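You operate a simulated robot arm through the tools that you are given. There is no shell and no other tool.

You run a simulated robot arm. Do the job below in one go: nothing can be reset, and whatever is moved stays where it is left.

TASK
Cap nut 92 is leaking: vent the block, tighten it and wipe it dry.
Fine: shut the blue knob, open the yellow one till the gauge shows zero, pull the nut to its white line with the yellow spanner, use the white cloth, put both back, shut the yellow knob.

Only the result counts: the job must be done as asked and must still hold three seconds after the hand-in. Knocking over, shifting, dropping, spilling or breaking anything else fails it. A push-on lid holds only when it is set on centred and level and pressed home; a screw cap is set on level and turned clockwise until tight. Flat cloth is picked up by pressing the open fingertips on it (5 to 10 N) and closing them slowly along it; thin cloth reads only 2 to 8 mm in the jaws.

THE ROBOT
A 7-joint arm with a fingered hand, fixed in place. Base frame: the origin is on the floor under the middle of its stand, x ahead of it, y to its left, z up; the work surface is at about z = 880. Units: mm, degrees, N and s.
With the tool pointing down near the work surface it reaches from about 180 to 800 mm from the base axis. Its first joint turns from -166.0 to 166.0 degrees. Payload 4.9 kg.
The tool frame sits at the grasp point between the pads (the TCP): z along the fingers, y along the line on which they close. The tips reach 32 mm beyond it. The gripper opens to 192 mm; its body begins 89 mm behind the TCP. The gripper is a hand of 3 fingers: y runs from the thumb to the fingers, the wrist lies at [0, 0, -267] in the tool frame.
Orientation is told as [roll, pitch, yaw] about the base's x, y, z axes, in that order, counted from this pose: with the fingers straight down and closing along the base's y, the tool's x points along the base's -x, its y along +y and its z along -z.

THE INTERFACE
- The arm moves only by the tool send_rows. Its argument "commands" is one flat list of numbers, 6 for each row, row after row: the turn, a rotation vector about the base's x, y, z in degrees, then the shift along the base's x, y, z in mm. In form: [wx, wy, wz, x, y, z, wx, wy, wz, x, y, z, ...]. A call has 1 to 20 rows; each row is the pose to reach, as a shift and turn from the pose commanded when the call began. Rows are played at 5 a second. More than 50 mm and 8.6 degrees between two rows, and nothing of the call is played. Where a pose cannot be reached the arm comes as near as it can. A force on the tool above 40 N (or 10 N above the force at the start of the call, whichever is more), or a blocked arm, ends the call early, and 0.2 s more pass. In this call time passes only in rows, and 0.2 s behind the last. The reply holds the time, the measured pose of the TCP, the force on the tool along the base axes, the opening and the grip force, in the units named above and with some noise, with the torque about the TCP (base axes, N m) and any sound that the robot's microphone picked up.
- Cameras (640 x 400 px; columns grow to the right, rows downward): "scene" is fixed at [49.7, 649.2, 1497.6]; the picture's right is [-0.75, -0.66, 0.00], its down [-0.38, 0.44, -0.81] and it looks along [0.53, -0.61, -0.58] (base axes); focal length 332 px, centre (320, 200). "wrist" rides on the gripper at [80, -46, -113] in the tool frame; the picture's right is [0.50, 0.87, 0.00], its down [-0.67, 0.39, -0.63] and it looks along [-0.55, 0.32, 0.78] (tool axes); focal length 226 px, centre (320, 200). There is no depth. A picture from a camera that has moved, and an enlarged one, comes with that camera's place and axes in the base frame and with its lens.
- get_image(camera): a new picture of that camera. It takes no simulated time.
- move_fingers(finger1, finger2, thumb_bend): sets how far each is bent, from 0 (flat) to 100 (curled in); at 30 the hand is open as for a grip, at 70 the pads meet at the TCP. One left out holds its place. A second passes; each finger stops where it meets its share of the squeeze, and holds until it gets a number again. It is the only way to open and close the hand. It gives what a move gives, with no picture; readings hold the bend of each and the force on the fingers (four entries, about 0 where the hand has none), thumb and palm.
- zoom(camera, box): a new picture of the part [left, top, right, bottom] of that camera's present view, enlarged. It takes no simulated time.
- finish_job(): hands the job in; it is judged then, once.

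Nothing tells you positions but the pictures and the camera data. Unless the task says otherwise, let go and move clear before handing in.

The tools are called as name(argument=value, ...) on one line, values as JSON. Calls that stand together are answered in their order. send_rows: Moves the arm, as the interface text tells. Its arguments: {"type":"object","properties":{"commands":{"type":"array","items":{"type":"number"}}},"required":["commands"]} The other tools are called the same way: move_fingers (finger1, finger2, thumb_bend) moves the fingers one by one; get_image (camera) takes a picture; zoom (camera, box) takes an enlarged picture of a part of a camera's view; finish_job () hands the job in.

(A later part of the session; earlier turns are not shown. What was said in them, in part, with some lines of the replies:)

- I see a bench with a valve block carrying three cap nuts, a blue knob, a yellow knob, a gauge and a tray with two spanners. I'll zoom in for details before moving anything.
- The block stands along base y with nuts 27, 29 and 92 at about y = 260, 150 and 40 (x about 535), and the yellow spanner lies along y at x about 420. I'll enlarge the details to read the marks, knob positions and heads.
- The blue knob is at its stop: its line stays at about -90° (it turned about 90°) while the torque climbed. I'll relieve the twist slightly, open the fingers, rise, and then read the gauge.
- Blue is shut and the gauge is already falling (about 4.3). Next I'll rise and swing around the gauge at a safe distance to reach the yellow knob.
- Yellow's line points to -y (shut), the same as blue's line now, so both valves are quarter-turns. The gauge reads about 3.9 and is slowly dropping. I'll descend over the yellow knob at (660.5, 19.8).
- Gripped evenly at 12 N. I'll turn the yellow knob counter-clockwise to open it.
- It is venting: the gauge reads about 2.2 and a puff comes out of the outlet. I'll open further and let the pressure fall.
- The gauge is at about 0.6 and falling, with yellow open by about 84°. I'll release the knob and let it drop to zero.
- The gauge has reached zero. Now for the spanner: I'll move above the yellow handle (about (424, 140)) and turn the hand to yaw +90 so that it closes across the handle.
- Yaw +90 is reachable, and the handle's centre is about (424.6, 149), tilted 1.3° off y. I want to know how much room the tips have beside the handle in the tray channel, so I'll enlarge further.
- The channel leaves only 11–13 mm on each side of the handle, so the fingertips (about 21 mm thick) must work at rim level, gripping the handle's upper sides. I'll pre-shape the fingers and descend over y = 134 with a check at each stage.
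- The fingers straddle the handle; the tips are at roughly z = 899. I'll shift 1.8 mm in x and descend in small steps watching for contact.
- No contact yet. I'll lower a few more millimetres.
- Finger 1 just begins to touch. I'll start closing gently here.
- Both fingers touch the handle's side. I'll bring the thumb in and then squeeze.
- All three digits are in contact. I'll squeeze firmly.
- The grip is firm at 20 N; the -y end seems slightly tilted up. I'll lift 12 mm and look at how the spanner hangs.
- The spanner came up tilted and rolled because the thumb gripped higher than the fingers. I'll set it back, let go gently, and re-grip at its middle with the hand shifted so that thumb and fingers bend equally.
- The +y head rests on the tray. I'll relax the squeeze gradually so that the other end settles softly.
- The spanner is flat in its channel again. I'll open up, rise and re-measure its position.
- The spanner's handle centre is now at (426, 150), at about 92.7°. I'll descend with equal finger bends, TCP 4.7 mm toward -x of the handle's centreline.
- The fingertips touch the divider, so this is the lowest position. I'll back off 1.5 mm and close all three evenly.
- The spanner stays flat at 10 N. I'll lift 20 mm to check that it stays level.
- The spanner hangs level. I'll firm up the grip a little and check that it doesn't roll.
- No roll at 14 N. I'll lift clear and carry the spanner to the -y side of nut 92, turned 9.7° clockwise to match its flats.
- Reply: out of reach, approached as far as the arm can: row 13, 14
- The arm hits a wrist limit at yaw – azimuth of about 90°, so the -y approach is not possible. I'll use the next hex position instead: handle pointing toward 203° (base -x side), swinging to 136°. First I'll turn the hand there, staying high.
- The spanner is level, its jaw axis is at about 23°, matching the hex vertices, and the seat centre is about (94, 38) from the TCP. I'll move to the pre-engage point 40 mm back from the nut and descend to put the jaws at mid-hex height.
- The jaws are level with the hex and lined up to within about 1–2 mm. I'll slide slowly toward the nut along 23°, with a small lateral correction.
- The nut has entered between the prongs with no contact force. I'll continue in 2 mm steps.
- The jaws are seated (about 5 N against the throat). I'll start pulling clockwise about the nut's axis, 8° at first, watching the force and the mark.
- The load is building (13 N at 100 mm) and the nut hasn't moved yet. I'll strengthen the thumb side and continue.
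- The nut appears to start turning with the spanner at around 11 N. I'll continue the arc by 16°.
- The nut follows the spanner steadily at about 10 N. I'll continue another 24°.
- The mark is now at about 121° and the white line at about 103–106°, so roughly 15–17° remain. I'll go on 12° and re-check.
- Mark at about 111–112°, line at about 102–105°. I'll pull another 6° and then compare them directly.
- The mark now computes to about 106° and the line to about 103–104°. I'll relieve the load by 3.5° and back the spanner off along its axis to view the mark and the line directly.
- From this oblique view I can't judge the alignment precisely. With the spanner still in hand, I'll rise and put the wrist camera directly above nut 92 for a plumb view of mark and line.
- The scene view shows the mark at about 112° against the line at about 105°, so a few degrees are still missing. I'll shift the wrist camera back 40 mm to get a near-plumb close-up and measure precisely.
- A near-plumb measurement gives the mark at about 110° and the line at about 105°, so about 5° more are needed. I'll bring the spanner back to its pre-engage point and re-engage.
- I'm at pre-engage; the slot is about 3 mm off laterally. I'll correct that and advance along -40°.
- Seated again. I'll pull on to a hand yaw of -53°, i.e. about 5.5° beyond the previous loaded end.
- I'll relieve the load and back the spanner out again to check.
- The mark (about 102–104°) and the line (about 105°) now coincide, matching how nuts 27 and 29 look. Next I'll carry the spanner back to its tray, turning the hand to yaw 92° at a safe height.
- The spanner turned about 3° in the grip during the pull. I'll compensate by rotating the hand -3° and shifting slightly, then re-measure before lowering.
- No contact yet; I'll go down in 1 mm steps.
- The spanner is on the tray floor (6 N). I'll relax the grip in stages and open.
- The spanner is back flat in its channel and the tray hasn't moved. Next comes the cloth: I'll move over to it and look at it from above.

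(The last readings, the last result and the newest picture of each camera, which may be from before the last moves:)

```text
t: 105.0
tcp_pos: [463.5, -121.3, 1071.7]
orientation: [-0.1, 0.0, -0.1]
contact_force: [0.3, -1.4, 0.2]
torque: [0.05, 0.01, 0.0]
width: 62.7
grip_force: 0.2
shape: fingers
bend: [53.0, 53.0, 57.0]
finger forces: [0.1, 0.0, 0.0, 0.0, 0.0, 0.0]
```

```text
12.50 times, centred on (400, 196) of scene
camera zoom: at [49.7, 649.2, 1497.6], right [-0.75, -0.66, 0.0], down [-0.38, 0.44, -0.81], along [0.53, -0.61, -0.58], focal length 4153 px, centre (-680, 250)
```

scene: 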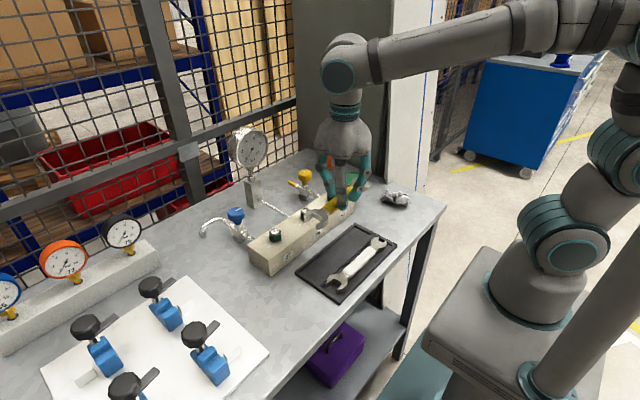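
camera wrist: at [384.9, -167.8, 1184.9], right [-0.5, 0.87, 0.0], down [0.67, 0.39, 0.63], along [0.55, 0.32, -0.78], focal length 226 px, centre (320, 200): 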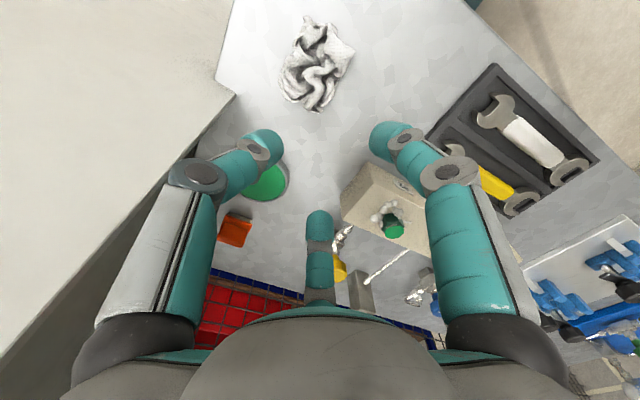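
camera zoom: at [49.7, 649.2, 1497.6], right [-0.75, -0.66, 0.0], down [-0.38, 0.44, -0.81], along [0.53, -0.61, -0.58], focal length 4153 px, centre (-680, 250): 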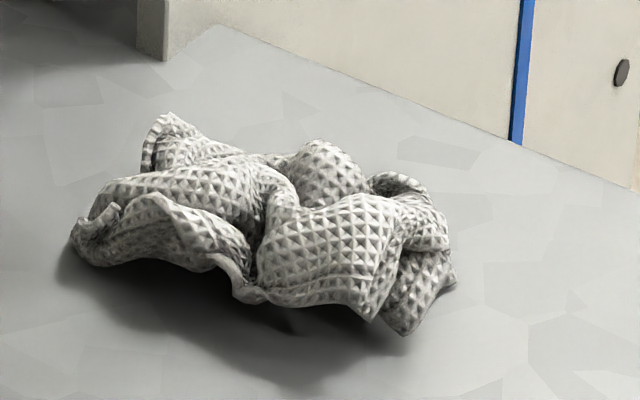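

The cloth is a crumpled lump at about (428, -150), some 75 x 60 mm and about 25 mm high. I'll turn the hand to yaw -60 (keeping the camera and digits off the column at y < -220), open wider and go above it.

move_fingers(finger1=42, finger2=42, thumb_bend=42)

send_rows(commands=[0, 0, -7.5, -4.6, -3.5, -8, 0, 0, -15, -9.2, -7, -16, 0, 0, -22.5, -13.8, -10.5, -24, 0, 0, -30, -18.5, -14, -32, 0, 0, -37.5, -23, -17.5, -40, 0, 0, -45, -27.7, -21, -48, 0, 0, -52.5, -32.3, -24.6, -56, 0, 0, -60, -36.9, -28.2, -64])

get_image(camera="wrist")

get_image(camera="scene")

```text
t: 106.0
tcp_pos: [462.9, -120.6, 1070.6]
orientation: [0.0, 0.0, 0.2]
contact_force: [0.6, 0.9, 0.2]
torque: [0.04, 0.05, 0.02]
width: 117.7
grip_force: 0.0
shape: fingers
bend: [42.0, 42.0, 42.0]
finger forces: [0.0, 0.0, 0.0, 0.0, 0.0, 0.0]
```

```text
t: 107.8
tcp_pos: [426.4, -149.7, 1007.0]
orientation: [0.0, 0.0, -60.0]
contact_force: [0.7, -0.9, -0.8]
torque: [0.0, 0.0, -0.02]
width: 117.7
grip_force: 0.1
shape: fingers
bend: [42.0, 42.0, 42.0]
finger forces: [0.0, 0.0, 0.0, 0.0, 0.1, 0.0]
```

```text
taken
camera wrist: at [347.3, -103.3, 1120.4], right [0.5, 0.87, 0.0], down [0.67, -0.39, 0.63], along [0.55, -0.32, -0.78], focal length 226 px, centre (320, 200)
```

wrist: 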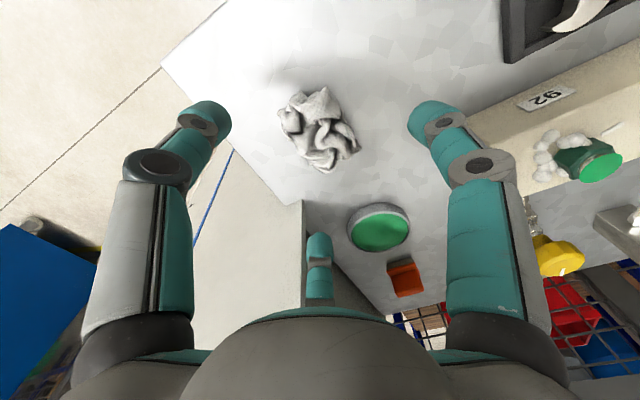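

```text
taken
```

scene: 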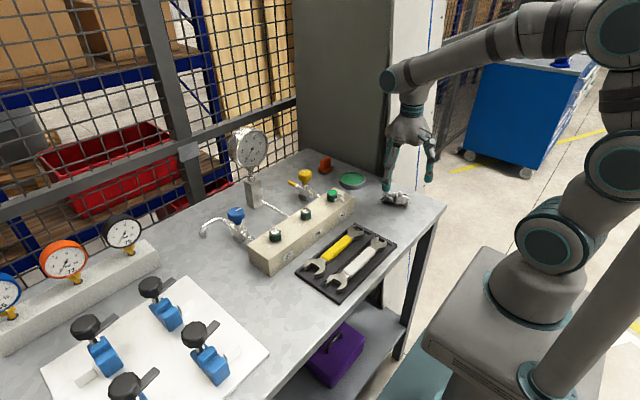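

zoom(camera="wrist", box=[260, 70, 380, 190])

zoom(camera="scene", box=[360, 110, 460, 220])

```text
3.33 times, centred on (320, 130) of wrist
camera zoom: at [347.3, -103.3, 1120.4], right [0.5, 0.87, 0.0], down [0.67, -0.39, 0.63], along [0.55, -0.32, -0.78], focal length 754 px, centre (320, 433)
```

zoom: 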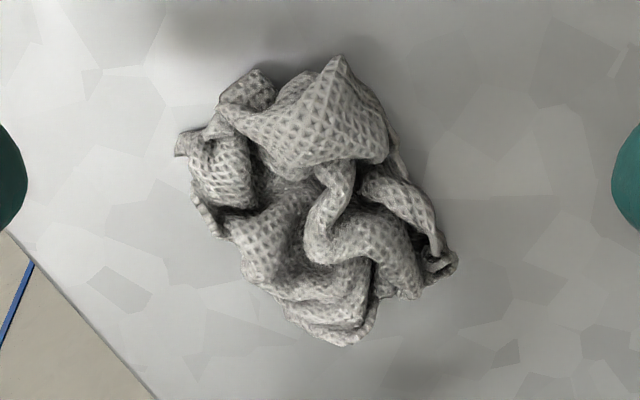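

```text
3.64 times, centred on (410, 165) of scene
camera zoom: at [49.7, 649.2, 1497.6], right [-0.75, -0.66, 0.0], down [-0.38, 0.44, -0.81], along [0.53, -0.61, -0.58], focal length 1208 px, centre (-7, 327)
```

zoom: 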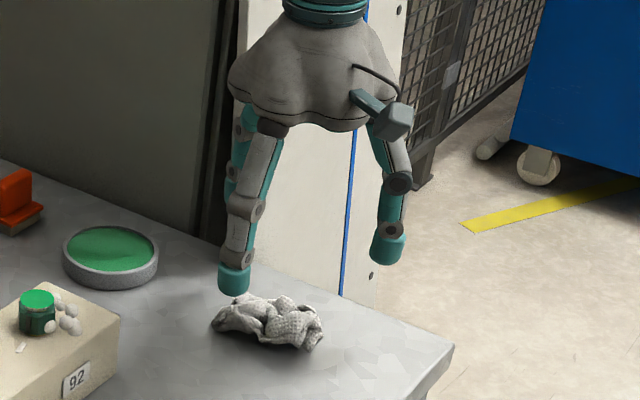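

The cloth's centre is at (428, -151). I'll descend around it, tips just above the bench.

send_rows(commands=[0, 0, 0, 0.9, -1.5, -25, 0, 0, 0, 0.9, -1.5, -50, 0, 0, 0, 0.9, -1.5, -65, 0, 0, 0, 0.9, -1.5, -72, 0, 0, 0, 0.9, -1.5, -75])

zoom(camera="scene", box=[360, 140, 440, 220])

zoom(camera="wrist", box=[220, 70, 420, 270])

```text
t: 109.0
tcp_pos: [427.8, -148.3, 932.0]
orientation: [0.0, 0.0, -59.8]
contact_force: [0.4, 0.6, 0.5]
torque: [0.02, 0.0, -0.01]
width: 117.9
grip_force: 0.1
shape: fingers
bend: [42.0, 42.0, 42.0]
finger forces: [0.0, 0.0, 0.0, 0.0, 0.1, 0.0]
```

```text
5.00 times, centred on (400, 180) of scene
camera zoom: at [49.7, 649.2, 1497.6], right [-0.75, -0.66, 0.0], down [-0.38, 0.44, -0.81], along [0.53, -0.61, -0.58], focal length 1661 px, centre (-80, 300)
```

zoom: 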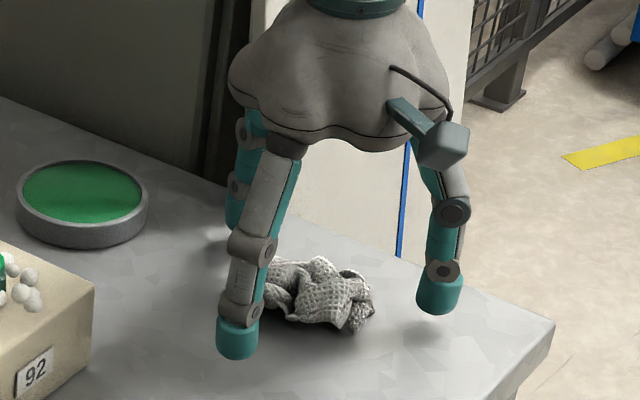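

```text
2.00 times, centred on (320, 170) of wrist
camera zoom: at [348.2, -104.6, 1046.1], right [0.5, 0.87, 0.0], down [0.67, -0.39, 0.63], along [0.55, -0.31, -0.78], focal length 452 px, centre (320, 260)
```

zoom: 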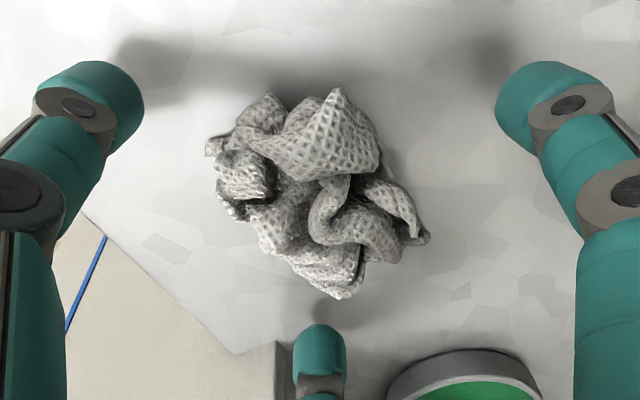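

The hand is centred around the cloth. I'll close in stages.

move_fingers(finger1=51, finger2=51, thumb_bend=51)

send_rows(commands=[0, 0, 0, 0, 0, -1, 0, 0, 0, 0, 0, -2, 0, 0, 0, 0, 0, -3, 0, 0, 0, 0, 0, -4])

zoom(camera="wrist", box=[220, 70, 420, 270])

```text
t: 110.0
tcp_pos: [426.6, -149.6, 933.3]
orientation: [0.0, 0.0, -59.8]
contact_force: [0.4, -1.3, -0.2]
torque: [-0.02, -0.01, 0.01]
width: 80.5
grip_force: 0.1
shape: fingers
bend: [51.0, 51.0, 51.0]
finger forces: [0.0, 0.0, 0.0, 0.1, 0.1, 0.0]
```

```text
t: 111.0
tcp_pos: [427.4, -150.4, 928.6]
orientation: [0.0, 0.0, -59.8]
contact_force: [0.5, -0.1, 0.1]
torque: [-0.02, -0.01, 0.01]
width: 80.5
grip_force: 0.4
shape: fingers
bend: [51.0, 51.0, 51.0]
finger forces: [0.0, 0.1, 0.0, 0.1, 0.1, 0.1]
```

```text
2.00 times, centred on (320, 170) of wrist
camera zoom: at [348.5, -104.5, 1041.5], right [0.5, 0.87, 0.0], down [0.67, -0.39, 0.63], along [0.55, -0.31, -0.78], focal length 452 px, centre (320, 260)
```

zoom: 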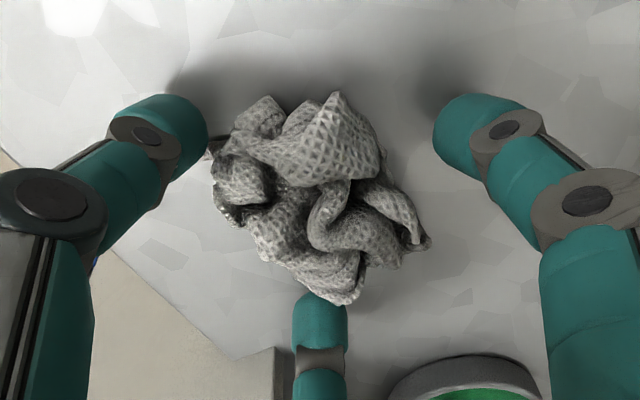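

move_fingers(finger1=57, finger2=57, thumb_bend=57)

zoom(camera="wrist", box=[220, 70, 420, 270])

zoom(camera="scene", box=[360, 140, 440, 220])

```text
t: 112.0
tcp_pos: [427.6, -149.1, 928.0]
orientation: [0.0, 0.0, -59.8]
contact_force: [0.3, 0.5, 0.7]
torque: [-0.03, 0.05, 0.02]
width: 65.8
grip_force: 3.2
shape: fingers
bend: [54.0, 54.0, 55.0]
finger forces: [2.2, 2.1, 0.0, 0.0, 2.1, 0.0]
```

```text
2.00 times, centred on (320, 170) of wrist
camera zoom: at [348.5, -104.5, 1041.5], right [0.5, 0.87, 0.0], down [0.67, -0.39, 0.63], along [0.55, -0.31, -0.78], focal length 452 px, centre (320, 260)
```

zoom: 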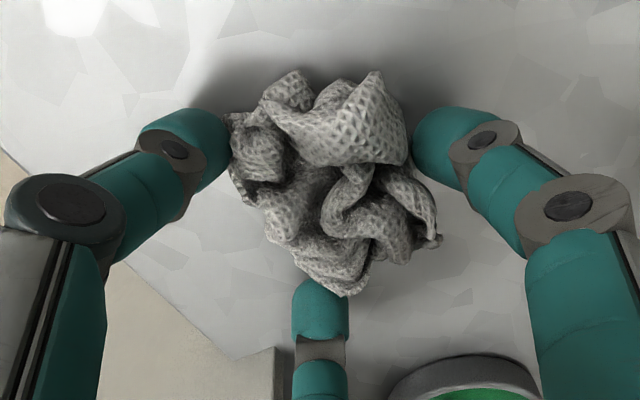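

```text
5.00 times, centred on (400, 180) of scene
camera zoom: at [49.7, 649.2, 1497.6], right [-0.75, -0.66, 0.0], down [-0.38, 0.44, -0.81], along [0.53, -0.61, -0.58], focal length 1661 px, centre (-80, 300)
```

zoom: 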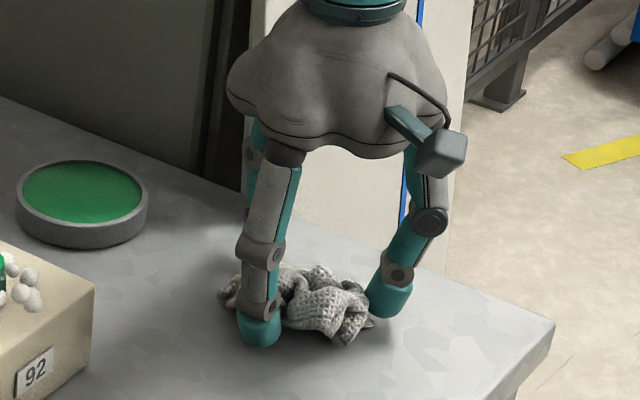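

All three digits are on the cloth. I'll squeeze a bit more and lift.

move_fingers(finger1=63, finger2=63, thumb_bend=63)

send_rows(commands=[0, 0, 0, 0, 0, 5, 0, 0, 0, 0, 0, 12, 0, 0, 0, 0, 0, 22, 0, 0, 0, 0, 0, 35])

zoom(camera="wrist", box=[220, 70, 420, 270])

zoom(camera="scene", box=[360, 130, 440, 210])

```text
t: 113.0
tcp_pos: [426.7, -148.4, 928.3]
orientation: [0.0, 0.0, -59.8]
contact_force: [-0.2, -0.1, 2.0]
torque: [-0.07, 0.11, 0.01]
width: 63.2
grip_force: 13.9
shape: fingers
bend: [54.0, 55.0, 57.0]
finger forces: [9.1, 8.7, 0.0, 0.0, 11.2, 0.0]
```

```text
t: 114.0
tcp_pos: [427.9, -149.9, 963.3]
orientation: [0.0, 0.0, -59.8]
contact_force: [-0.3, -0.1, -0.4]
torque: [0.02, 0.01, -0.01]
width: 63.3
grip_force: 14.1
shape: fingers
bend: [54.0, 55.0, 57.0]
finger forces: [9.2, 8.9, 0.1, 0.1, 10.1, 0.1]
```

```text
2.00 times, centred on (320, 170) of wrist
camera zoom: at [347.4, -104.5, 1077.0], right [0.5, 0.87, 0.0], down [0.67, -0.39, 0.63], along [0.55, -0.31, -0.78], focal length 452 px, centre (320, 260)
```

zoom: 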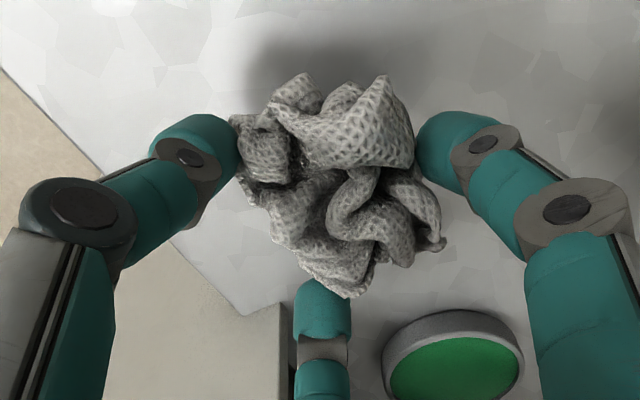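

```text
5.00 times, centred on (400, 170) of scene
camera zoom: at [49.7, 649.2, 1497.6], right [-0.75, -0.66, 0.0], down [-0.38, 0.44, -0.81], along [0.53, -0.61, -0.58], focal length 1661 px, centre (-80, 350)
```

zoom: 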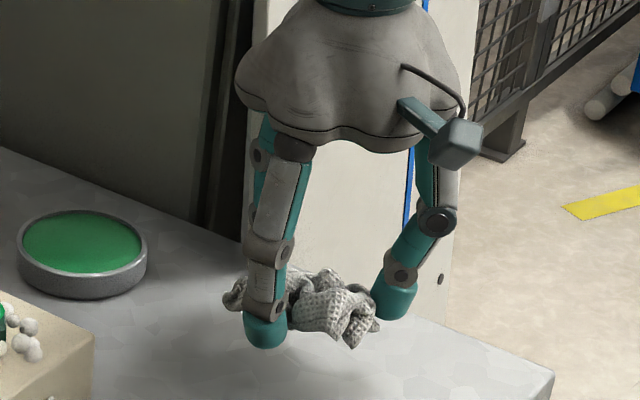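

The cloth is lifted securely (its original spot: TCP (427.5, -150), yaw -60). I'll raise it and carry it over nut 92.

send_rows(commands=[0, 0, 0, 0, 0, 30, 0, 0, 0, 5, 5, 60, 0, 0, 2, 15, 25, 85, 0, 0, 4, 28, 50, 95, 0, 0, 6, 41, 75, 95, 0, 0, 8, 54, 100, 95, 0, 0, 10, 67, 123, 95, 0, 0, 12, 80, 146, 95, 0, 0, 14, 93, 167, 95, 0, 0, 15, 105, 183, 95, 0, 0, 15, 110, 188, 95])

get_image(camera="wrist")

zoom(camera="scene", box=[290, 110, 390, 220])

```text
t: 116.4
tcp_pos: [536.0, 40.7, 1056.8]
orientation: [0.0, 0.0, -44.8]
contact_force: [0.2, -0.9, -0.6]
torque: [0.0, -0.01, 0.02]
width: 63.1
grip_force: 14.5
shape: fingers
bend: [54.0, 55.0, 57.0]
finger forces: [9.3, 8.8, 0.0, 0.0, 10.0, 0.0]
```

```text
taken
camera wrist: at [448.6, 62.2, 1171.0], right [0.26, 0.97, 0.0], down [0.75, -0.2, 0.63], along [0.61, -0.16, -0.78], focal length 226 px, centre (320, 200)
```

wrist: 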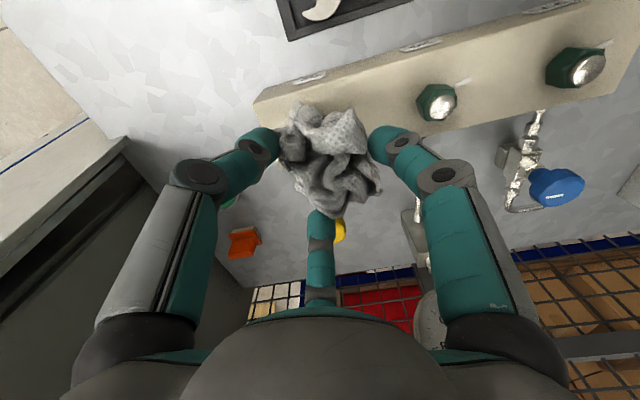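

```text
3.64 times, centred on (340, 165) of scene
camera zoom: at [49.7, 649.2, 1497.6], right [-0.75, -0.66, 0.0], down [-0.38, 0.44, -0.81], along [0.53, -0.61, -0.58], focal length 1208 px, centre (247, 327)
```

zoom: 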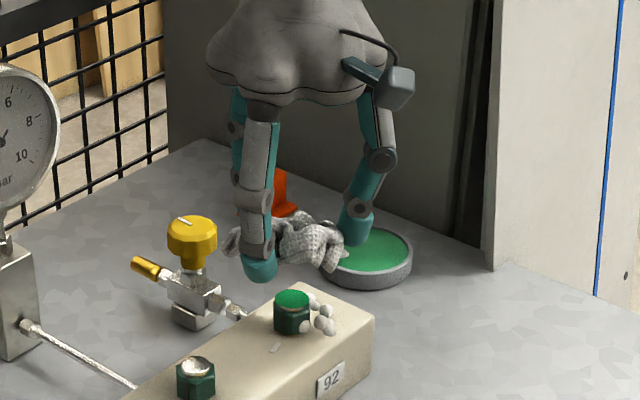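

The cloth is centred over nut 92. I'll lower it gently until it touches the nut's top.

send_rows(commands=[0, 0, 0, 0, 0, -15, 0, 0, 0, 0, 0, -28, 0, 0, 0, 0, 0, -36, 0, 0, 0, 0, 0, -40, 0, 0, 0, 0, 0, -43, 0, 0, 0, 0, 0, -45])

zoom(camera="scene", box=[300, 140, 380, 220])

```text
t: 117.8
tcp_pos: [536.8, 37.4, 1014.2]
orientation: [0.2, -0.1, -44.8]
contact_force: [-0.9, 0.3, 8.5]
torque: [-0.09, 0.15, -0.02]
width: 63.3
grip_force: 15.4
shape: fingers
bend: [54.0, 55.0, 57.0]
finger forces: [9.3, 8.6, 0.0, 0.1, 12.0, 0.0]
```

```text
5.00 times, centred on (340, 180) of scene
camera zoom: at [49.7, 649.2, 1497.6], right [-0.75, -0.66, 0.0], down [-0.38, 0.44, -0.81], along [0.53, -0.61, -0.58], focal length 1661 px, centre (220, 300)
```

zoom: 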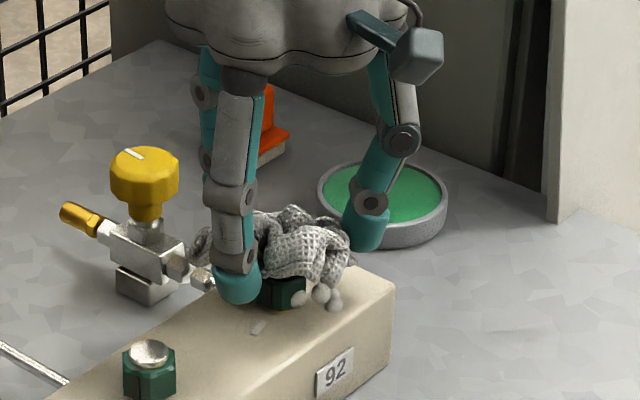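

Contact at 8.5 N. I'll wipe the top with small strokes.

send_rows(commands=[0, 0, 0, 4, 0, 1, 0, 0, 0, 8, 0, 1, 0, 0, 0, 6, 6, 1, 0, 0, 0, 0, 8, 1, 0, 0, 0, -6, 6, 1, 0, 0, 0, -10, 0, 1, 0, 0, 0, -8, -8, 1, 0, 0, 0, 0, -10, 1, 0, 0, 0, 6, -6, 1, 0, 0, 0, 8, 0, 1, 0, 0, 0, 0, 0, 1, 0, 0, 0, -10, -4, 1, 0, 0, 0, -16, -8, 1, 0, 0, 0, -10, -12, 1, 0, 0, 0, 0, -14, 1, 0, 0, 0, 0, 0, 1])

zoom(camera="scene", box=[300, 140, 380, 220])

get_image(camera="wrist")

```text
t: 121.2
tcp_pos: [536.9, 37.8, 1015.5]
orientation: [0.0, 0.1, -44.8]
contact_force: [-0.6, 0.7, -0.7]
torque: [0.0, 0.01, -0.03]
width: 63.3
grip_force: 13.6
shape: fingers
bend: [54.0, 55.0, 58.0]
finger forces: [10.0, 8.5, 0.0, 0.0, 8.9, 0.1]
```

```text
5.00 times, centred on (340, 180) of scene
camera zoom: at [49.7, 649.2, 1497.6], right [-0.75, -0.66, 0.0], down [-0.38, 0.44, -0.81], along [0.53, -0.61, -0.58], focal length 1661 px, centre (220, 300)
```

zoom: 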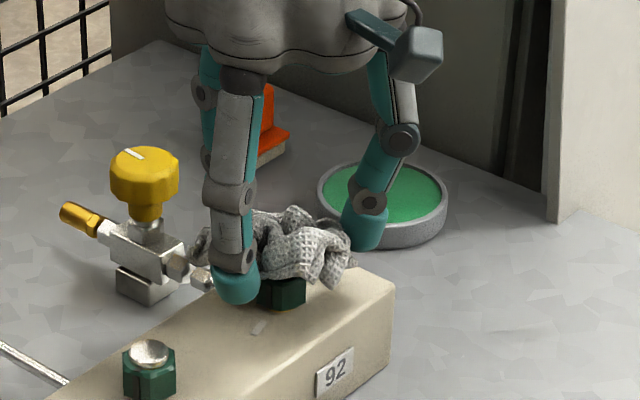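

```text
taken
camera wrist: at [449.1, 61.0, 1128.6], right [0.26, 0.97, 0.0], down [0.75, -0.2, 0.63], along [0.61, -0.16, -0.78], focal length 226 px, centre (320, 200)
```

wrist: 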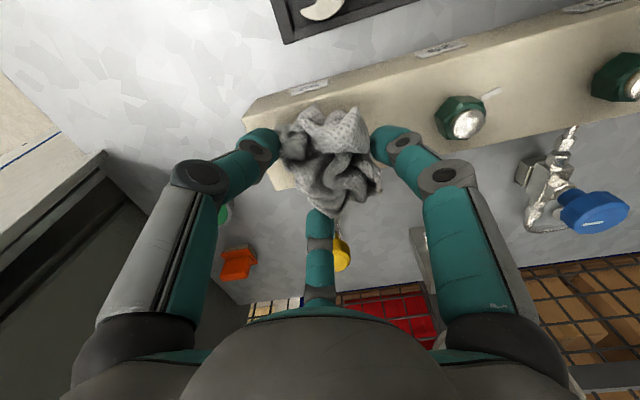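

The foam beads have disappeared. I'll lift the cloth and inspect the nut.

send_rows(commands=[0, 0, 0, 0, 0, 20, 0, 0, 0, 0, 0, 45, 0, 0, 0, 0, 0, 60, 0, 0, 0, 10, -30, 60, 0, 0, 0, 20, -60, 60])

zoom(camera="scene", box=[308, 177, 356, 212])

get_image(camera="wrist")

```text
t: 122.4
tcp_pos: [556.7, -20.6, 1074.8]
orientation: [0.0, 0.0, -44.9]
contact_force: [0.3, 0.5, -0.3]
torque: [-0.01, -0.01, -0.01]
width: 63.6
grip_force: 13.6
shape: fingers
bend: [54.0, 55.0, 58.0]
finger forces: [10.0, 8.4, 0.1, 0.0, 8.9, 0.1]
```

```text
11.43 times, centred on (332, 194) of scene
camera zoom: at [49.7, 649.2, 1497.6], right [-0.75, -0.66, 0.0], down [-0.38, 0.44, -0.81], along [0.53, -0.61, -0.58], focal length 3797 px, centre (183, 263)
```

zoom: 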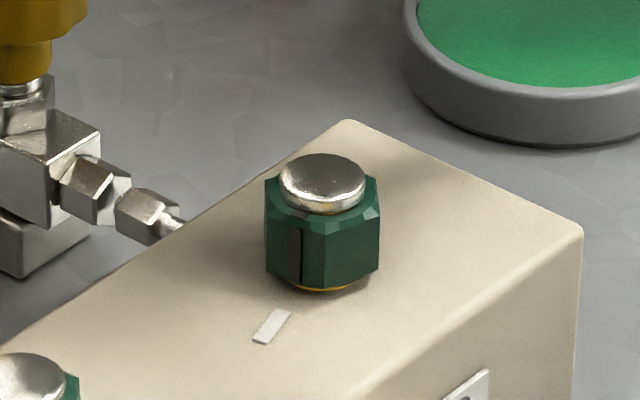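

```text
taken
camera wrist: at [469.8, 1.6, 1189.0], right [0.26, 0.97, 0.0], down [0.75, -0.2, 0.63], along [0.61, -0.16, -0.78], focal length 226 px, centre (320, 200)
```

wrist: 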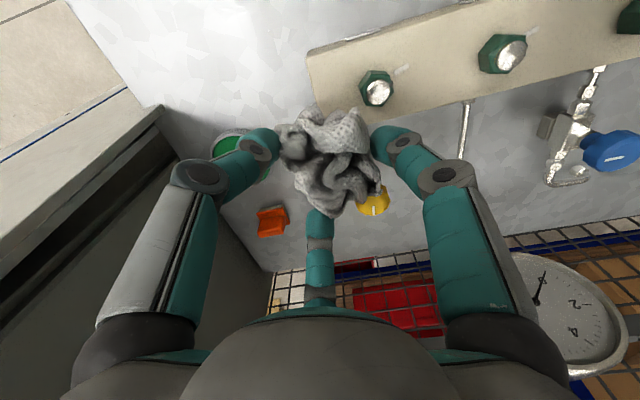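

zoom(camera="wrist", box=[335, 55, 435, 125])

zoom(camera="scene", box=[316, 182, 346, 207])

```text
5.71 times, centred on (385, 90) of wrist
camera zoom: at [469.8, 1.6, 1189.0], right [0.26, 0.97, 0.0], down [0.75, -0.2, 0.63], along [0.61, -0.16, -0.78], focal length 1292 px, centre (-51, 829)
```

zoom: 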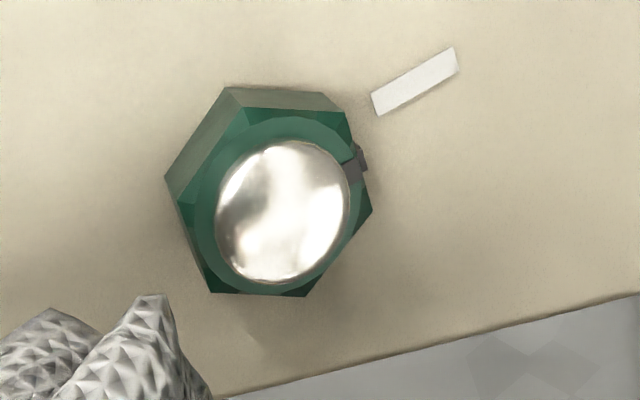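

```text
16.00 times, centred on (331, 194) of scene
camera zoom: at [49.7, 649.2, 1497.6], right [-0.75, -0.66, 0.0], down [-0.38, 0.44, -0.81], along [0.53, -0.61, -0.58], focal length 5316 px, centre (144, 288)
```

zoom: 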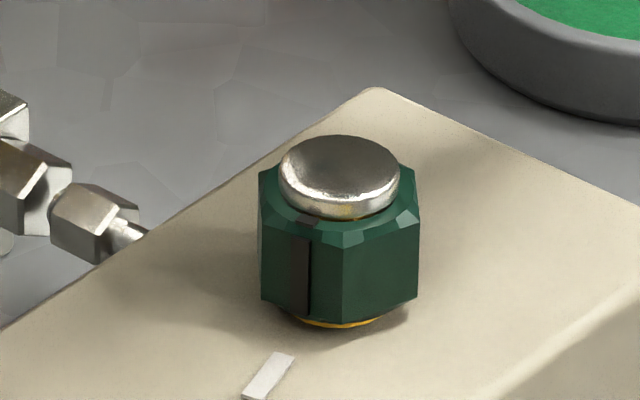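

Nut 92 is clean, with a dry silver dome and no foam, and the mark lines up with the line. I'll put the cloth back where it lay.

send_rows(commands=[0, 0, -1.5, -13, -13, 0, 0, 0, -3, -26, -26, -5, 0, 0, -4.5, -39, -38.5, -10, 0, 0, -6, -52, -51, -15, 0, 0, -7.5, -65, -64, -20, 0, 0, -9, -78, -77, -25, 0, 0, -10.5, -91, -90, -30, 0, 0, -12, -104, -103, -35, 0, 0, -13.5, -117, -116, -40, 0, 0, -15, -130.5, -128.4, -50, 0, 0, -15, -130.5, -128.4, -80, 0, 0, -15, -130.5, -128.4, -110, 0, 0, -15, -130.5, -128.4, -130, 0, 0, -15, -130.5, -128.4, -140])

zoom(camera="scene", box=[360, 130, 440, 210])

zoom(camera="wrist", box=[220, 70, 420, 270])

```text
t: 125.4
tcp_pos: [426.5, -150.5, 933.9]
orientation: [0.0, 0.0, -59.8]
contact_force: [-0.7, -0.2, -0.9]
torque: [0.02, 0.0, -0.04]
width: 63.6
grip_force: 13.4
shape: fingers
bend: [54.0, 55.0, 58.0]
finger forces: [9.8, 8.1, 0.0, 0.0, 8.8, 0.1]
```

```text
5.00 times, centred on (400, 170) of scene
camera zoom: at [49.7, 649.2, 1497.6], right [-0.75, -0.66, 0.0], down [-0.38, 0.44, -0.81], along [0.53, -0.61, -0.58], focal length 1661 px, centre (-80, 350)
```

zoom: 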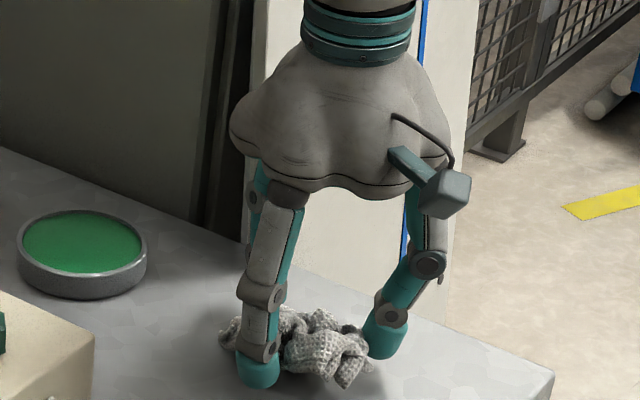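

```text
2.00 times, centred on (320, 170) of wrist
camera zoom: at [347.8, -105.2, 1047.1], right [0.5, 0.87, 0.0], down [0.67, -0.39, 0.63], along [0.55, -0.31, -0.78], focal length 452 px, centre (320, 260)
```

zoom: 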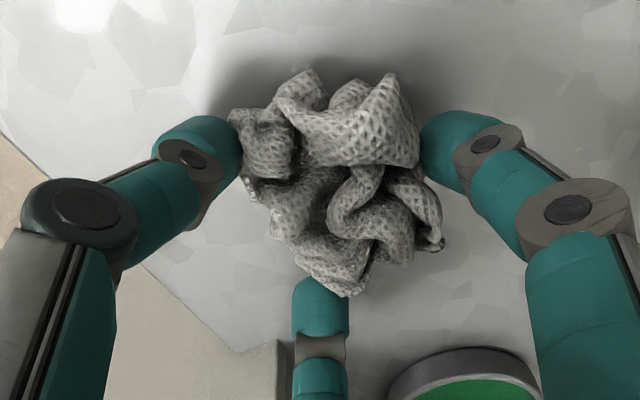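

send_rows(commands=[0, 0, 0, -2.5, -4, -1, 0, 0, 0, -2.5, -4, -2.5, 0, 0, 0, -2.5, -4, -4, 0, 0, 0, -2.5, -4, -5])

```text
t: 126.4
tcp_pos: [424.3, -153.9, 929.7]
orientation: [0.0, -0.1, -59.8]
contact_force: [-0.3, 0.0, -0.1]
torque: [0.0, 0.0, -0.03]
width: 63.5
grip_force: 13.7
shape: fingers
bend: [54.0, 55.0, 58.0]
finger forces: [9.8, 8.2, 0.1, 0.0, 8.8, 0.0]
```

send_rows(commands=[0, 0, 0, 0, 0, -1, 0, 0, 0, 0, 0, -1.5])

move_fingers(finger1=56, finger2=56, thumb_bend=58)

move_fingers(finger1=48, finger2=48, thumb_bend=48)

move_fingers(finger1=42, finger2=42, thumb_bend=42)

zoom(camera="wrist", box=[220, 70, 420, 270])

zoom(camera="scene", box=[360, 130, 440, 210])

```text
t: 127.0
tcp_pos: [423.8, -154.1, 926.9]
orientation: [0.0, -0.1, -59.8]
contact_force: [-0.2, -0.3, 0.5]
torque: [-0.02, -0.02, 0.06]
width: 63.6
grip_force: 13.3
shape: fingers
bend: [54.0, 55.0, 58.0]
finger forces: [9.8, 8.2, 0.0, 0.0, 8.7, 0.0]
```

```text
t: 128.0
tcp_pos: [424.9, -155.1, 927.2]
orientation: [0.0, 0.1, -59.8]
contact_force: [-0.4, -0.3, 0.2]
torque: [-0.01, 0.03, 0.02]
width: 65.5
grip_force: 3.6
shape: fingers
bend: [54.0, 55.0, 56.0]
finger forces: [3.0, 1.5, 0.1, 0.1, 2.5, 0.1]
```

```text
t: 129.0
tcp_pos: [424.8, -154.9, 926.1]
orientation: [0.1, 0.0, -59.8]
contact_force: [-0.5, 0.8, -0.2]
torque: [0.02, -0.04, -0.01]
width: 92.2
grip_force: 0.0
shape: fingers
bend: [48.0, 48.0, 48.0]
finger forces: [0.1, 0.0, 0.1, 0.1, 0.0, 0.0]
```

```text
t: 130.0
tcp_pos: [424.2, -155.1, 926.9]
orientation: [0.0, -0.1, -59.8]
contact_force: [0.2, 0.7, 0.3]
torque: [-0.01, 0.03, -0.03]
width: 118.1
grip_force: 0.2
shape: fingers
bend: [42.0, 42.0, 42.0]
finger forces: [0.1, 0.0, 0.0, 0.0, 0.0, 0.1]
```

```text
2.00 times, centred on (320, 170) of wrist
camera zoom: at [344.9, -109.9, 1041.4], right [0.5, 0.87, 0.0], down [0.67, -0.39, 0.63], along [0.55, -0.31, -0.78], focal length 452 px, centre (320, 260)
```

zoom: 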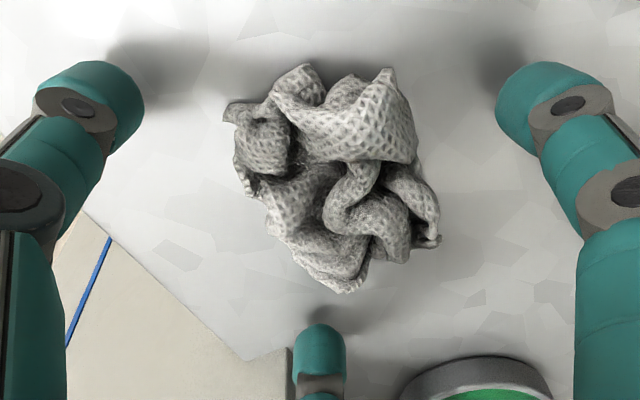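

```text
5.00 times, centred on (400, 170) of scene
camera zoom: at [49.7, 649.2, 1497.6], right [-0.75, -0.66, 0.0], down [-0.38, 0.44, -0.81], along [0.53, -0.61, -0.58], focal length 1661 px, centre (-80, 350)
```

zoom: 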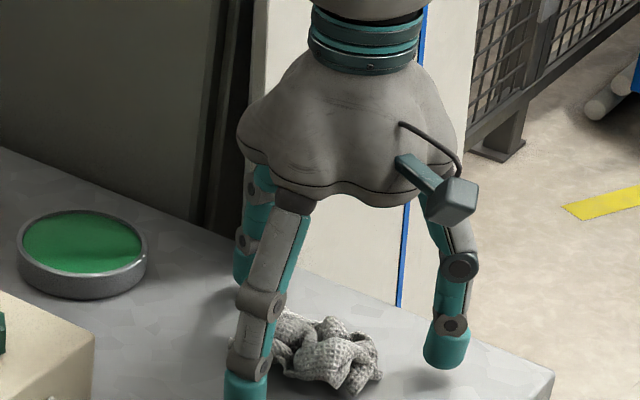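

The cloth is back in its spot. I'll rise straight up and look, then head to the yellow knob to shut it.

send_rows(commands=[0, 0, 0, 0, 0, 30, 0, 0, 0, 0, 0, 70, 0, 0, 0, 0, 0, 110, 0, 0, 0, 0, 0, 150])

get_image(camera="scene")

move_fingers(finger1=50, finger2=50, thumb_bend=50)

send_rows(commands=[0, 0, 7.8, 17, 15, 3, 0, 0, 15.6, 34, 31, 6, 0, 0, 23.4, 51, 47, 9, 0, 0, 31.2, 68, 63, 12, 0, 0, 39, 85, 79, 15, 0, 0, 46.8, 102, 95, 18, 0, 0, 54.6, 119, 111, 21, 0, 0, 62.4, 136, 127, 24, 0, 0, 70.2, 153, 143, 27, 0, 0, 78, 170, 159, 30, 0, 0, 85, 185, 175, 33])

get_image(camera="wrist")

```text
t: 131.0
tcp_pos: [424.0, -153.4, 1077.1]
orientation: [-0.1, 0.1, -59.8]
contact_force: [0.1, -0.6, -0.6]
torque: [-0.01, -0.01, -0.01]
width: 118.2
grip_force: 0.1
shape: fingers
bend: [42.0, 42.0, 42.0]
finger forces: [0.0, 0.1, 0.0, 0.0, 0.1, 0.1]
```

```text
taken
```

scene: 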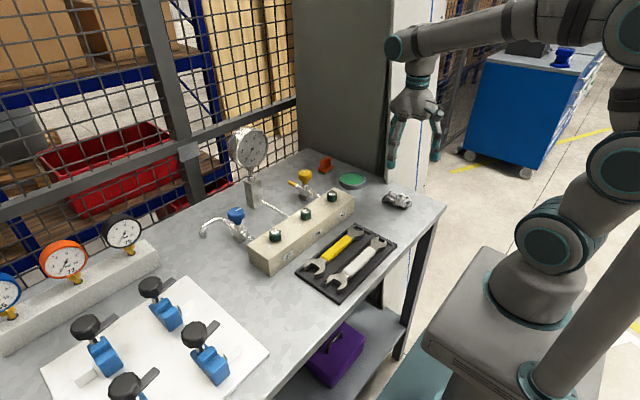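

```text
t: 132.0
tcp_pos: [424.7, -152.5, 1077.8]
orientation: [0.0, 0.1, -59.7]
contact_force: [-1.2, 0.9, 0.6]
torque: [0.01, -0.02, -0.01]
width: 85.0
grip_force: 0.0
shape: fingers
bend: [50.0, 50.0, 50.0]
finger forces: [0.0, 0.0, 0.1, 0.1, 0.0, 0.0]
```

```text
t: 134.4
tcp_pos: [608.4, 20.5, 1111.9]
orientation: [0.0, 0.0, 25.3]
contact_force: [0.9, -0.1, 0.7]
torque: [0.04, -0.02, 0.0]
width: 85.0
grip_force: 0.1
shape: fingers
bend: [50.0, 50.0, 50.0]
finger forces: [0.0, 0.0, 0.0, 0.0, 0.0, 0.0]
```

```text
taken
camera wrist: at [556.7, -55.4, 1225.7], right [-0.82, 0.57, 0.0], down [0.44, 0.64, 0.63], along [0.36, 0.52, -0.78], focal length 226 px, centre (320, 200)
```

wrist: 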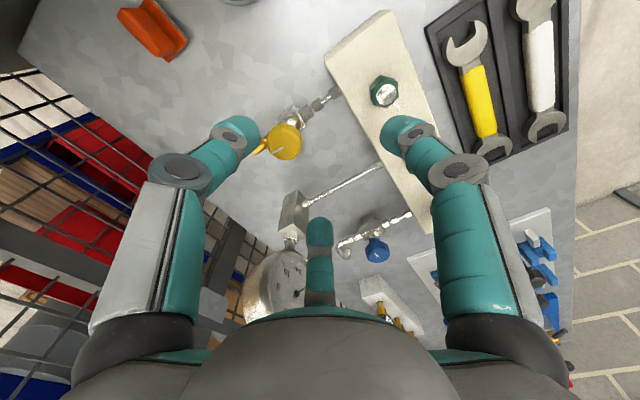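

Everything is in place. I'll descend on the yellow knob at (660.6, 19.8).

send_rows(commands=[0, 0, 0, 26, 0, 0, 0, 0, 0, 51.2, -0.6, -5, 0, 0, 0, 51.2, -0.6, -40, 0, 0, 0, 51.2, -0.6, -75, 0, 0, 0, 51.2, -0.6, -105, 0, 0, 0, 51.2, -0.6, -117.5])

zoom(camera="wrist", box=[260, 130, 380, 205])

zoom(camera="scene", box=[220, 110, 340, 210])

```text
t: 135.8
tcp_pos: [662.0, 19.8, 993.6]
orientation: [0.0, -0.1, 25.2]
contact_force: [0.3, -0.3, 0.1]
torque: [-0.01, -0.03, -0.01]
width: 84.9
grip_force: 0.1
shape: fingers
bend: [50.0, 50.0, 50.0]
finger forces: [0.0, 0.0, 0.0, 0.0, 0.1, 0.0]
```

```text
5.33 times, centred on (320, 168) of wrist
camera zoom: at [609.0, -55.7, 1107.2], right [-0.82, 0.57, 0.0], down [0.44, 0.64, 0.63], along [0.36, 0.52, -0.78], focal length 1206 px, centre (320, 373)
```

zoom: 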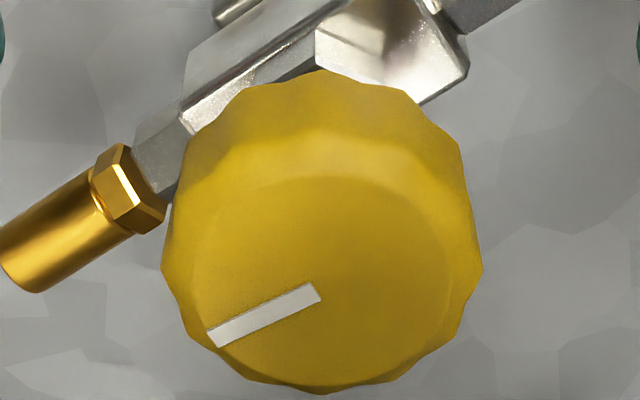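

```text
4.00 times, centred on (280, 160) of scene
camera zoom: at [49.7, 649.2, 1497.6], right [-0.75, -0.66, 0.0], down [-0.38, 0.44, -0.81], along [0.53, -0.61, -0.58], focal length 1329 px, centre (480, 360)
```

zoom: 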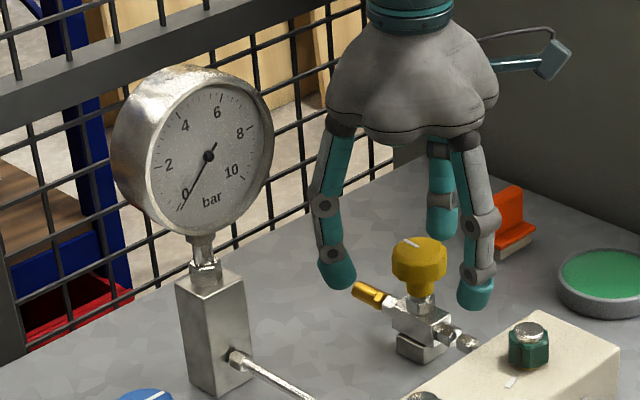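

Centred, and the gauge still reads zero. I'll grip and turn clockwise.

move_fingers(finger1=69, finger2=69, thumb_bend=69)

send_rows(commands=[0, 0, -6, 0, 0, 0, 0, 0, -12, 0, 0, 0, 0, 0, -18, 0, 0, 0, 0, 0, -24, 0, 0, 0, 0, 0, -30, 0, 0, 0, 0, 0, -36, 0, 0, 0, 0, 0, -42, 0, 0, 0, 0, 0, -48, 0, 0, 0])

send_rows(commands=[0, 0, -6, 0, 0, 0, 0, 0, -12, 0, 0, 0, 0, 0, -18, 0, 0, 0, 0, 0, -24, 0, 0, 0, 0, 0, -30, 0, 0, 0, 0, 0, -35, 0, 0, 0])

zoom(camera="wrist", box=[260, 130, 380, 205])

```text
t: 136.8
tcp_pos: [660.0, 21.2, 994.5]
orientation: [0.0, 0.0, 25.3]
contact_force: [1.3, -5.3, -0.1]
torque: [-0.18, -0.05, -0.02]
width: 33.6
grip_force: 14.2
shape: fingers
bend: [62.0, 63.0, 63.0]
finger forces: [8.0, 7.5, 0.0, 0.0, 13.4, 0.1]
```

```text
t: 138.6
tcp_pos: [660.9, 21.3, 994.4]
orientation: [-0.1, 0.1, -22.9]
contact_force: [3.1, -8.0, 1.7]
torque: [-0.23, -0.1, 0.08]
width: 32.6
grip_force: 15.2
shape: fingers
bend: [63.0, 63.0, 63.0]
finger forces: [7.6, 9.0, 0.1, 0.0, 14.6, 0.1]
```

```text
t: 140.0
tcp_pos: [659.9, 19.7, 993.5]
orientation: [0.0, 0.0, -58.0]
contact_force: [-1.7, -9.3, 4.5]
torque: [-0.34, 0.03, 0.07]
width: 33.2
grip_force: 15.8
shape: fingers
bend: [63.0, 63.0, 63.0]
finger forces: [7.7, 9.5, 0.0, 0.1, 14.4, 0.0]
```

```text
5.33 times, centred on (320, 168) of wrist
camera zoom: at [580.0, 62.1, 1107.3], right [0.47, 0.88, 0.0], down [0.69, -0.36, 0.63], along [0.56, -0.3, -0.78], focal length 1206 px, centre (320, 373)
```

zoom: 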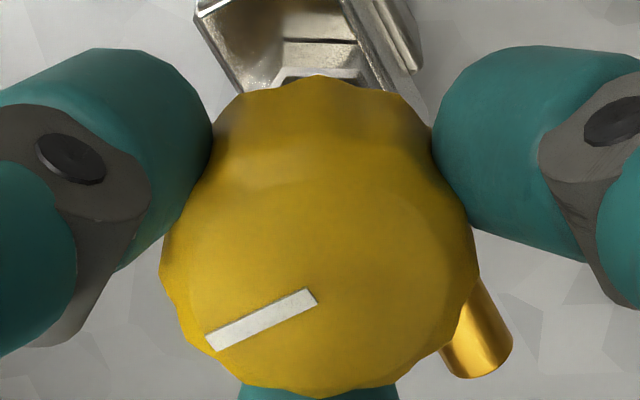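

send_rows(commands=[0, 0, -4, 0, 0, 0, 0, 0, -8, 0, 0, 0, 0, 0, -12, 0, 0, 0, 0, 0, -16, 0, 0, 0])

zoom(camera="wrist", box=[260, 130, 380, 205])

```text
t: 141.0
tcp_pos: [659.6, 20.5, 993.9]
orientation: [0.0, 0.0, -73.9]
contact_force: [-5.2, -9.7, 5.6]
torque: [-0.37, 0.09, 0.28]
width: 30.1
grip_force: 16.1
shape: fingers
bend: [63.0, 63.0, 63.0]
finger forces: [6.9, 11.0, 0.1, 0.0, 14.3, 0.0]
```

```text
5.33 times, centred on (320, 168) of wrist
camera zoom: at [594.9, 83.6, 1107.1], right [0.69, 0.72, 0.0], down [0.56, -0.54, 0.63], along [0.45, -0.44, -0.78], focal length 1206 px, centre (320, 373)
```

zoom: 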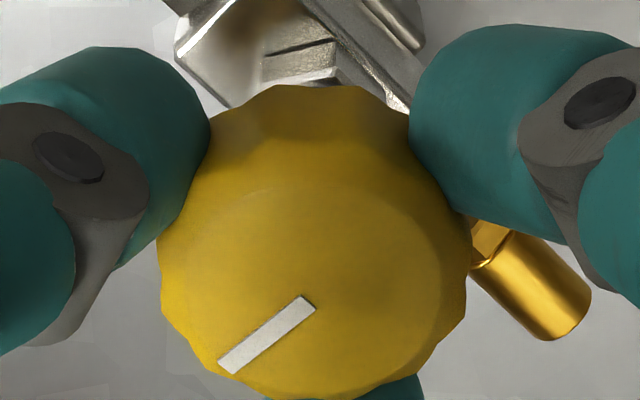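

The yellow knob reached its stop (torque rising, line at about -90° as at the start). I'll relieve the twist, release and retract.

send_rows(commands=[0, 0, 4, 0, 0, 0, 0, 0, 8, 0, 0, 0])

move_fingers(finger1=50, finger2=50, thumb_bend=50)

send_rows(commands=[0, 0, 0, 0, 0, 25, 0, 0, 0, 0, 0, 60, 0, 0, 0, 0, 0, 100, 0, 0, 0, -25, 0, 120, 0, 0, 0, -60, 0, 130, 0, 0, 0, -100, 0, 140])

zoom(camera="scene", box=[190, 120, 350, 220])

get_image(camera="wrist")

```text
t: 141.6
tcp_pos: [660.6, 20.6, 993.7]
orientation: [-0.1, 0.1, -65.8]
contact_force: [-7.5, -0.6, 6.8]
torque: [-0.09, 0.22, -0.07]
width: 31.3
grip_force: 16.7
shape: fingers
bend: [63.0, 62.0, 63.0]
finger forces: [6.5, 11.4, 0.1, 0.0, 15.4, 0.0]
```

```text
t: 142.6
tcp_pos: [660.0, 21.0, 993.1]
orientation: [0.0, 0.0, -65.7]
contact_force: [-0.2, -0.6, -0.5]
torque: [-0.04, 0.0, 0.02]
width: 83.7
grip_force: 0.1
shape: fingers
bend: [50.0, 50.0, 50.0]
finger forces: [0.0, 0.0, 0.1, 0.0, 0.1, 0.0]
```

```text
t: 144.0
tcp_pos: [559.7, 17.9, 1132.4]
orientation: [-0.2, 0.0, -65.9]
contact_force: [-0.7, 1.1, -0.3]
torque: [0.0, -0.02, 0.0]
width: 83.9
grip_force: 0.1
shape: fingers
bend: [50.0, 50.0, 50.0]
finger forces: [0.1, 0.1, 0.0, 0.0, 0.1, 0.1]
```

```text
4.00 times, centred on (270, 170) of scene
camera zoom: at [49.7, 649.2, 1497.6], right [-0.75, -0.66, 0.0], down [-0.38, 0.44, -0.81], along [0.53, -0.61, -0.58], focal length 1329 px, centre (520, 320)
```

zoom: 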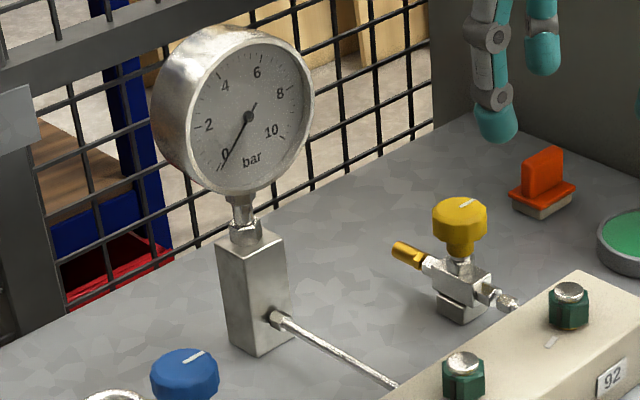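

```text
taken
camera wrist: at [486.3, 71.3, 1246.7], right [0.59, 0.81, 0.0], down [0.63, -0.45, 0.63], along [0.51, -0.37, -0.78], focal length 226 px, centre (320, 200)
```

wrist: 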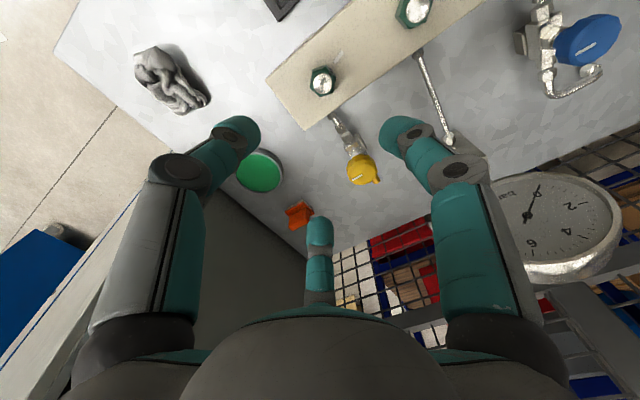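

Both knobs are shut and the gauge stays at zero. I'll retract the arm to a clear pose and make a final check.

send_rows(commands=[0, 0, 6, 0, 20, 20, 0, 0, 12, 0, 40, 40, 0, 0, 18, 0, 60, 60, 0, 0, 24, 0, 80, 80, 0, 0, 30, 0, 100, 90])

get_image(camera="scene")

zoom(camera="scene", box=[240, 170, 420, 290])

zoom(camera="scene", box=[308, 177, 356, 212])

zoom(camera="scene", box=[190, 120, 270, 245])

```text
t: 145.2
tcp_pos: [558.3, 121.3, 1224.2]
orientation: [0.1, 0.0, -35.8]
contact_force: [0.3, 0.7, 0.6]
torque: [-0.01, -0.01, 0.01]
width: 84.2
grip_force: 0.1
shape: fingers
bend: [50.0, 50.0, 50.0]
finger forces: [0.0, 0.0, 0.0, 0.0, 0.0, 0.0]
```

```text
taken
```

scene: 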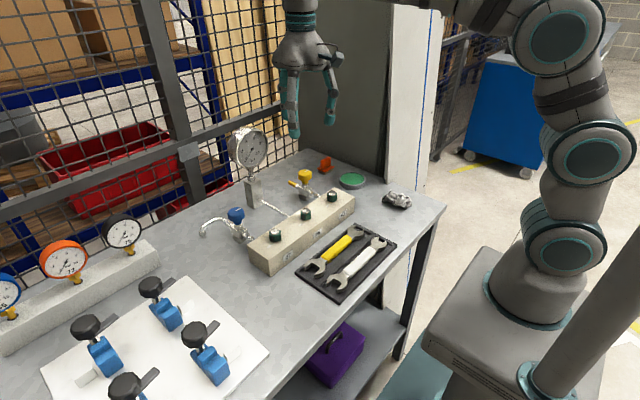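

```text
3.33 times, centred on (330, 230) of scene
camera zoom: at [49.7, 649.2, 1497.6], right [-0.75, -0.66, 0.0], down [-0.38, 0.44, -0.81], along [0.53, -0.61, -0.58], focal length 1108 px, centre (287, 100)
```

zoom: 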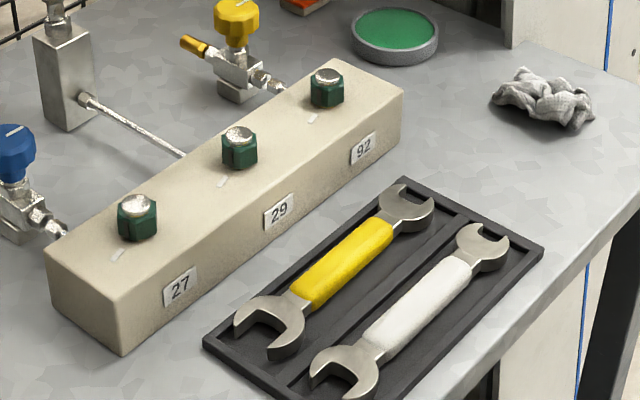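

```text
11.43 times, centred on (332, 194) of scene
camera zoom: at [49.7, 649.2, 1497.6], right [-0.75, -0.66, 0.0], down [-0.38, 0.44, -0.81], along [0.53, -0.61, -0.58], focal length 3797 px, centre (183, 263)
```

zoom: 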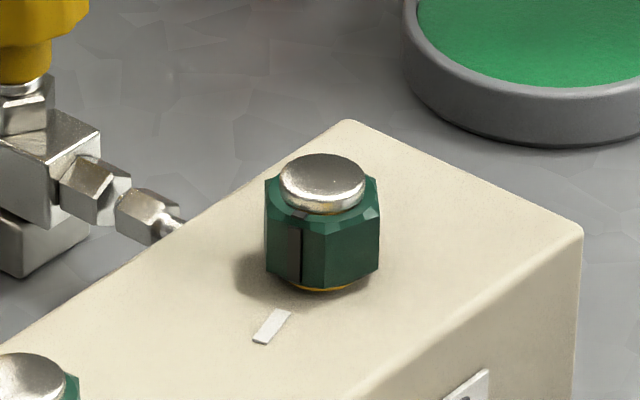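

```text
3.20 times, centred on (230, 182) of scene
camera zoom: at [49.7, 649.2, 1497.6], right [-0.75, -0.66, 0.0], down [-0.38, 0.44, -0.81], along [0.53, -0.61, -0.58], focal length 1063 px, centre (608, 256)
```

zoom: 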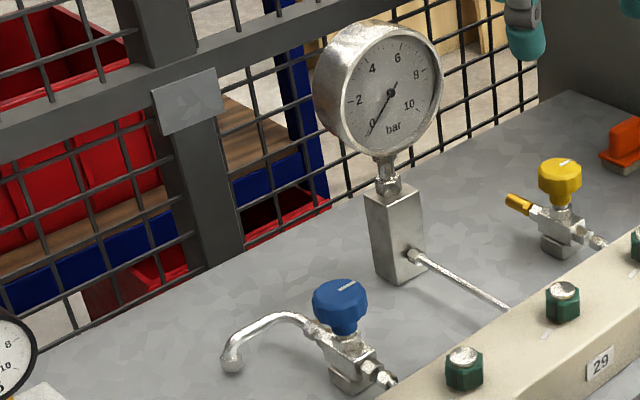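

Final check:
- Both knobs are shut and the gauge reads zero.
- Nut 92 is on its line, dry and foam-free.
- The yellow spanner is in its channel and the cloth is back in its spot.
- The tray and the other items look undisturbed, and the arm is clear.

I'll hand the job in.

finish_job()

```text
The job is handed in.
```

Cap nut 92 is tightened to its white line and wiped dry, and the job is handed in.

- **Vent:** I shut the blue knob and opened the yellow one. The gauge fell from about 6 bar to zero and still read zero at my last check.
- **Tighten:** I pulled the nut about 70° clockwise with the yellow spanner. The first pull stopped about 5° short, so I went back for a second. The mark now sits within about 2° of the line.
- **Wipe:** The foam and green film came off with the white cloth, leaving a clean silver cap like nuts 27 and 29.
- **Put back:** The spanner lies flat in its tray slot, a few millimetres from where it started. The cloth is within about 6 mm of its old spot.
- **Close up:** The yellow knob is shut to its stop, and the blue knob is still shut.

My first lift of the spanner came up tilted, so I set it back in the tray and gripped it again. I saw no sign of anything else being moved, and the arm is clear of the bench.
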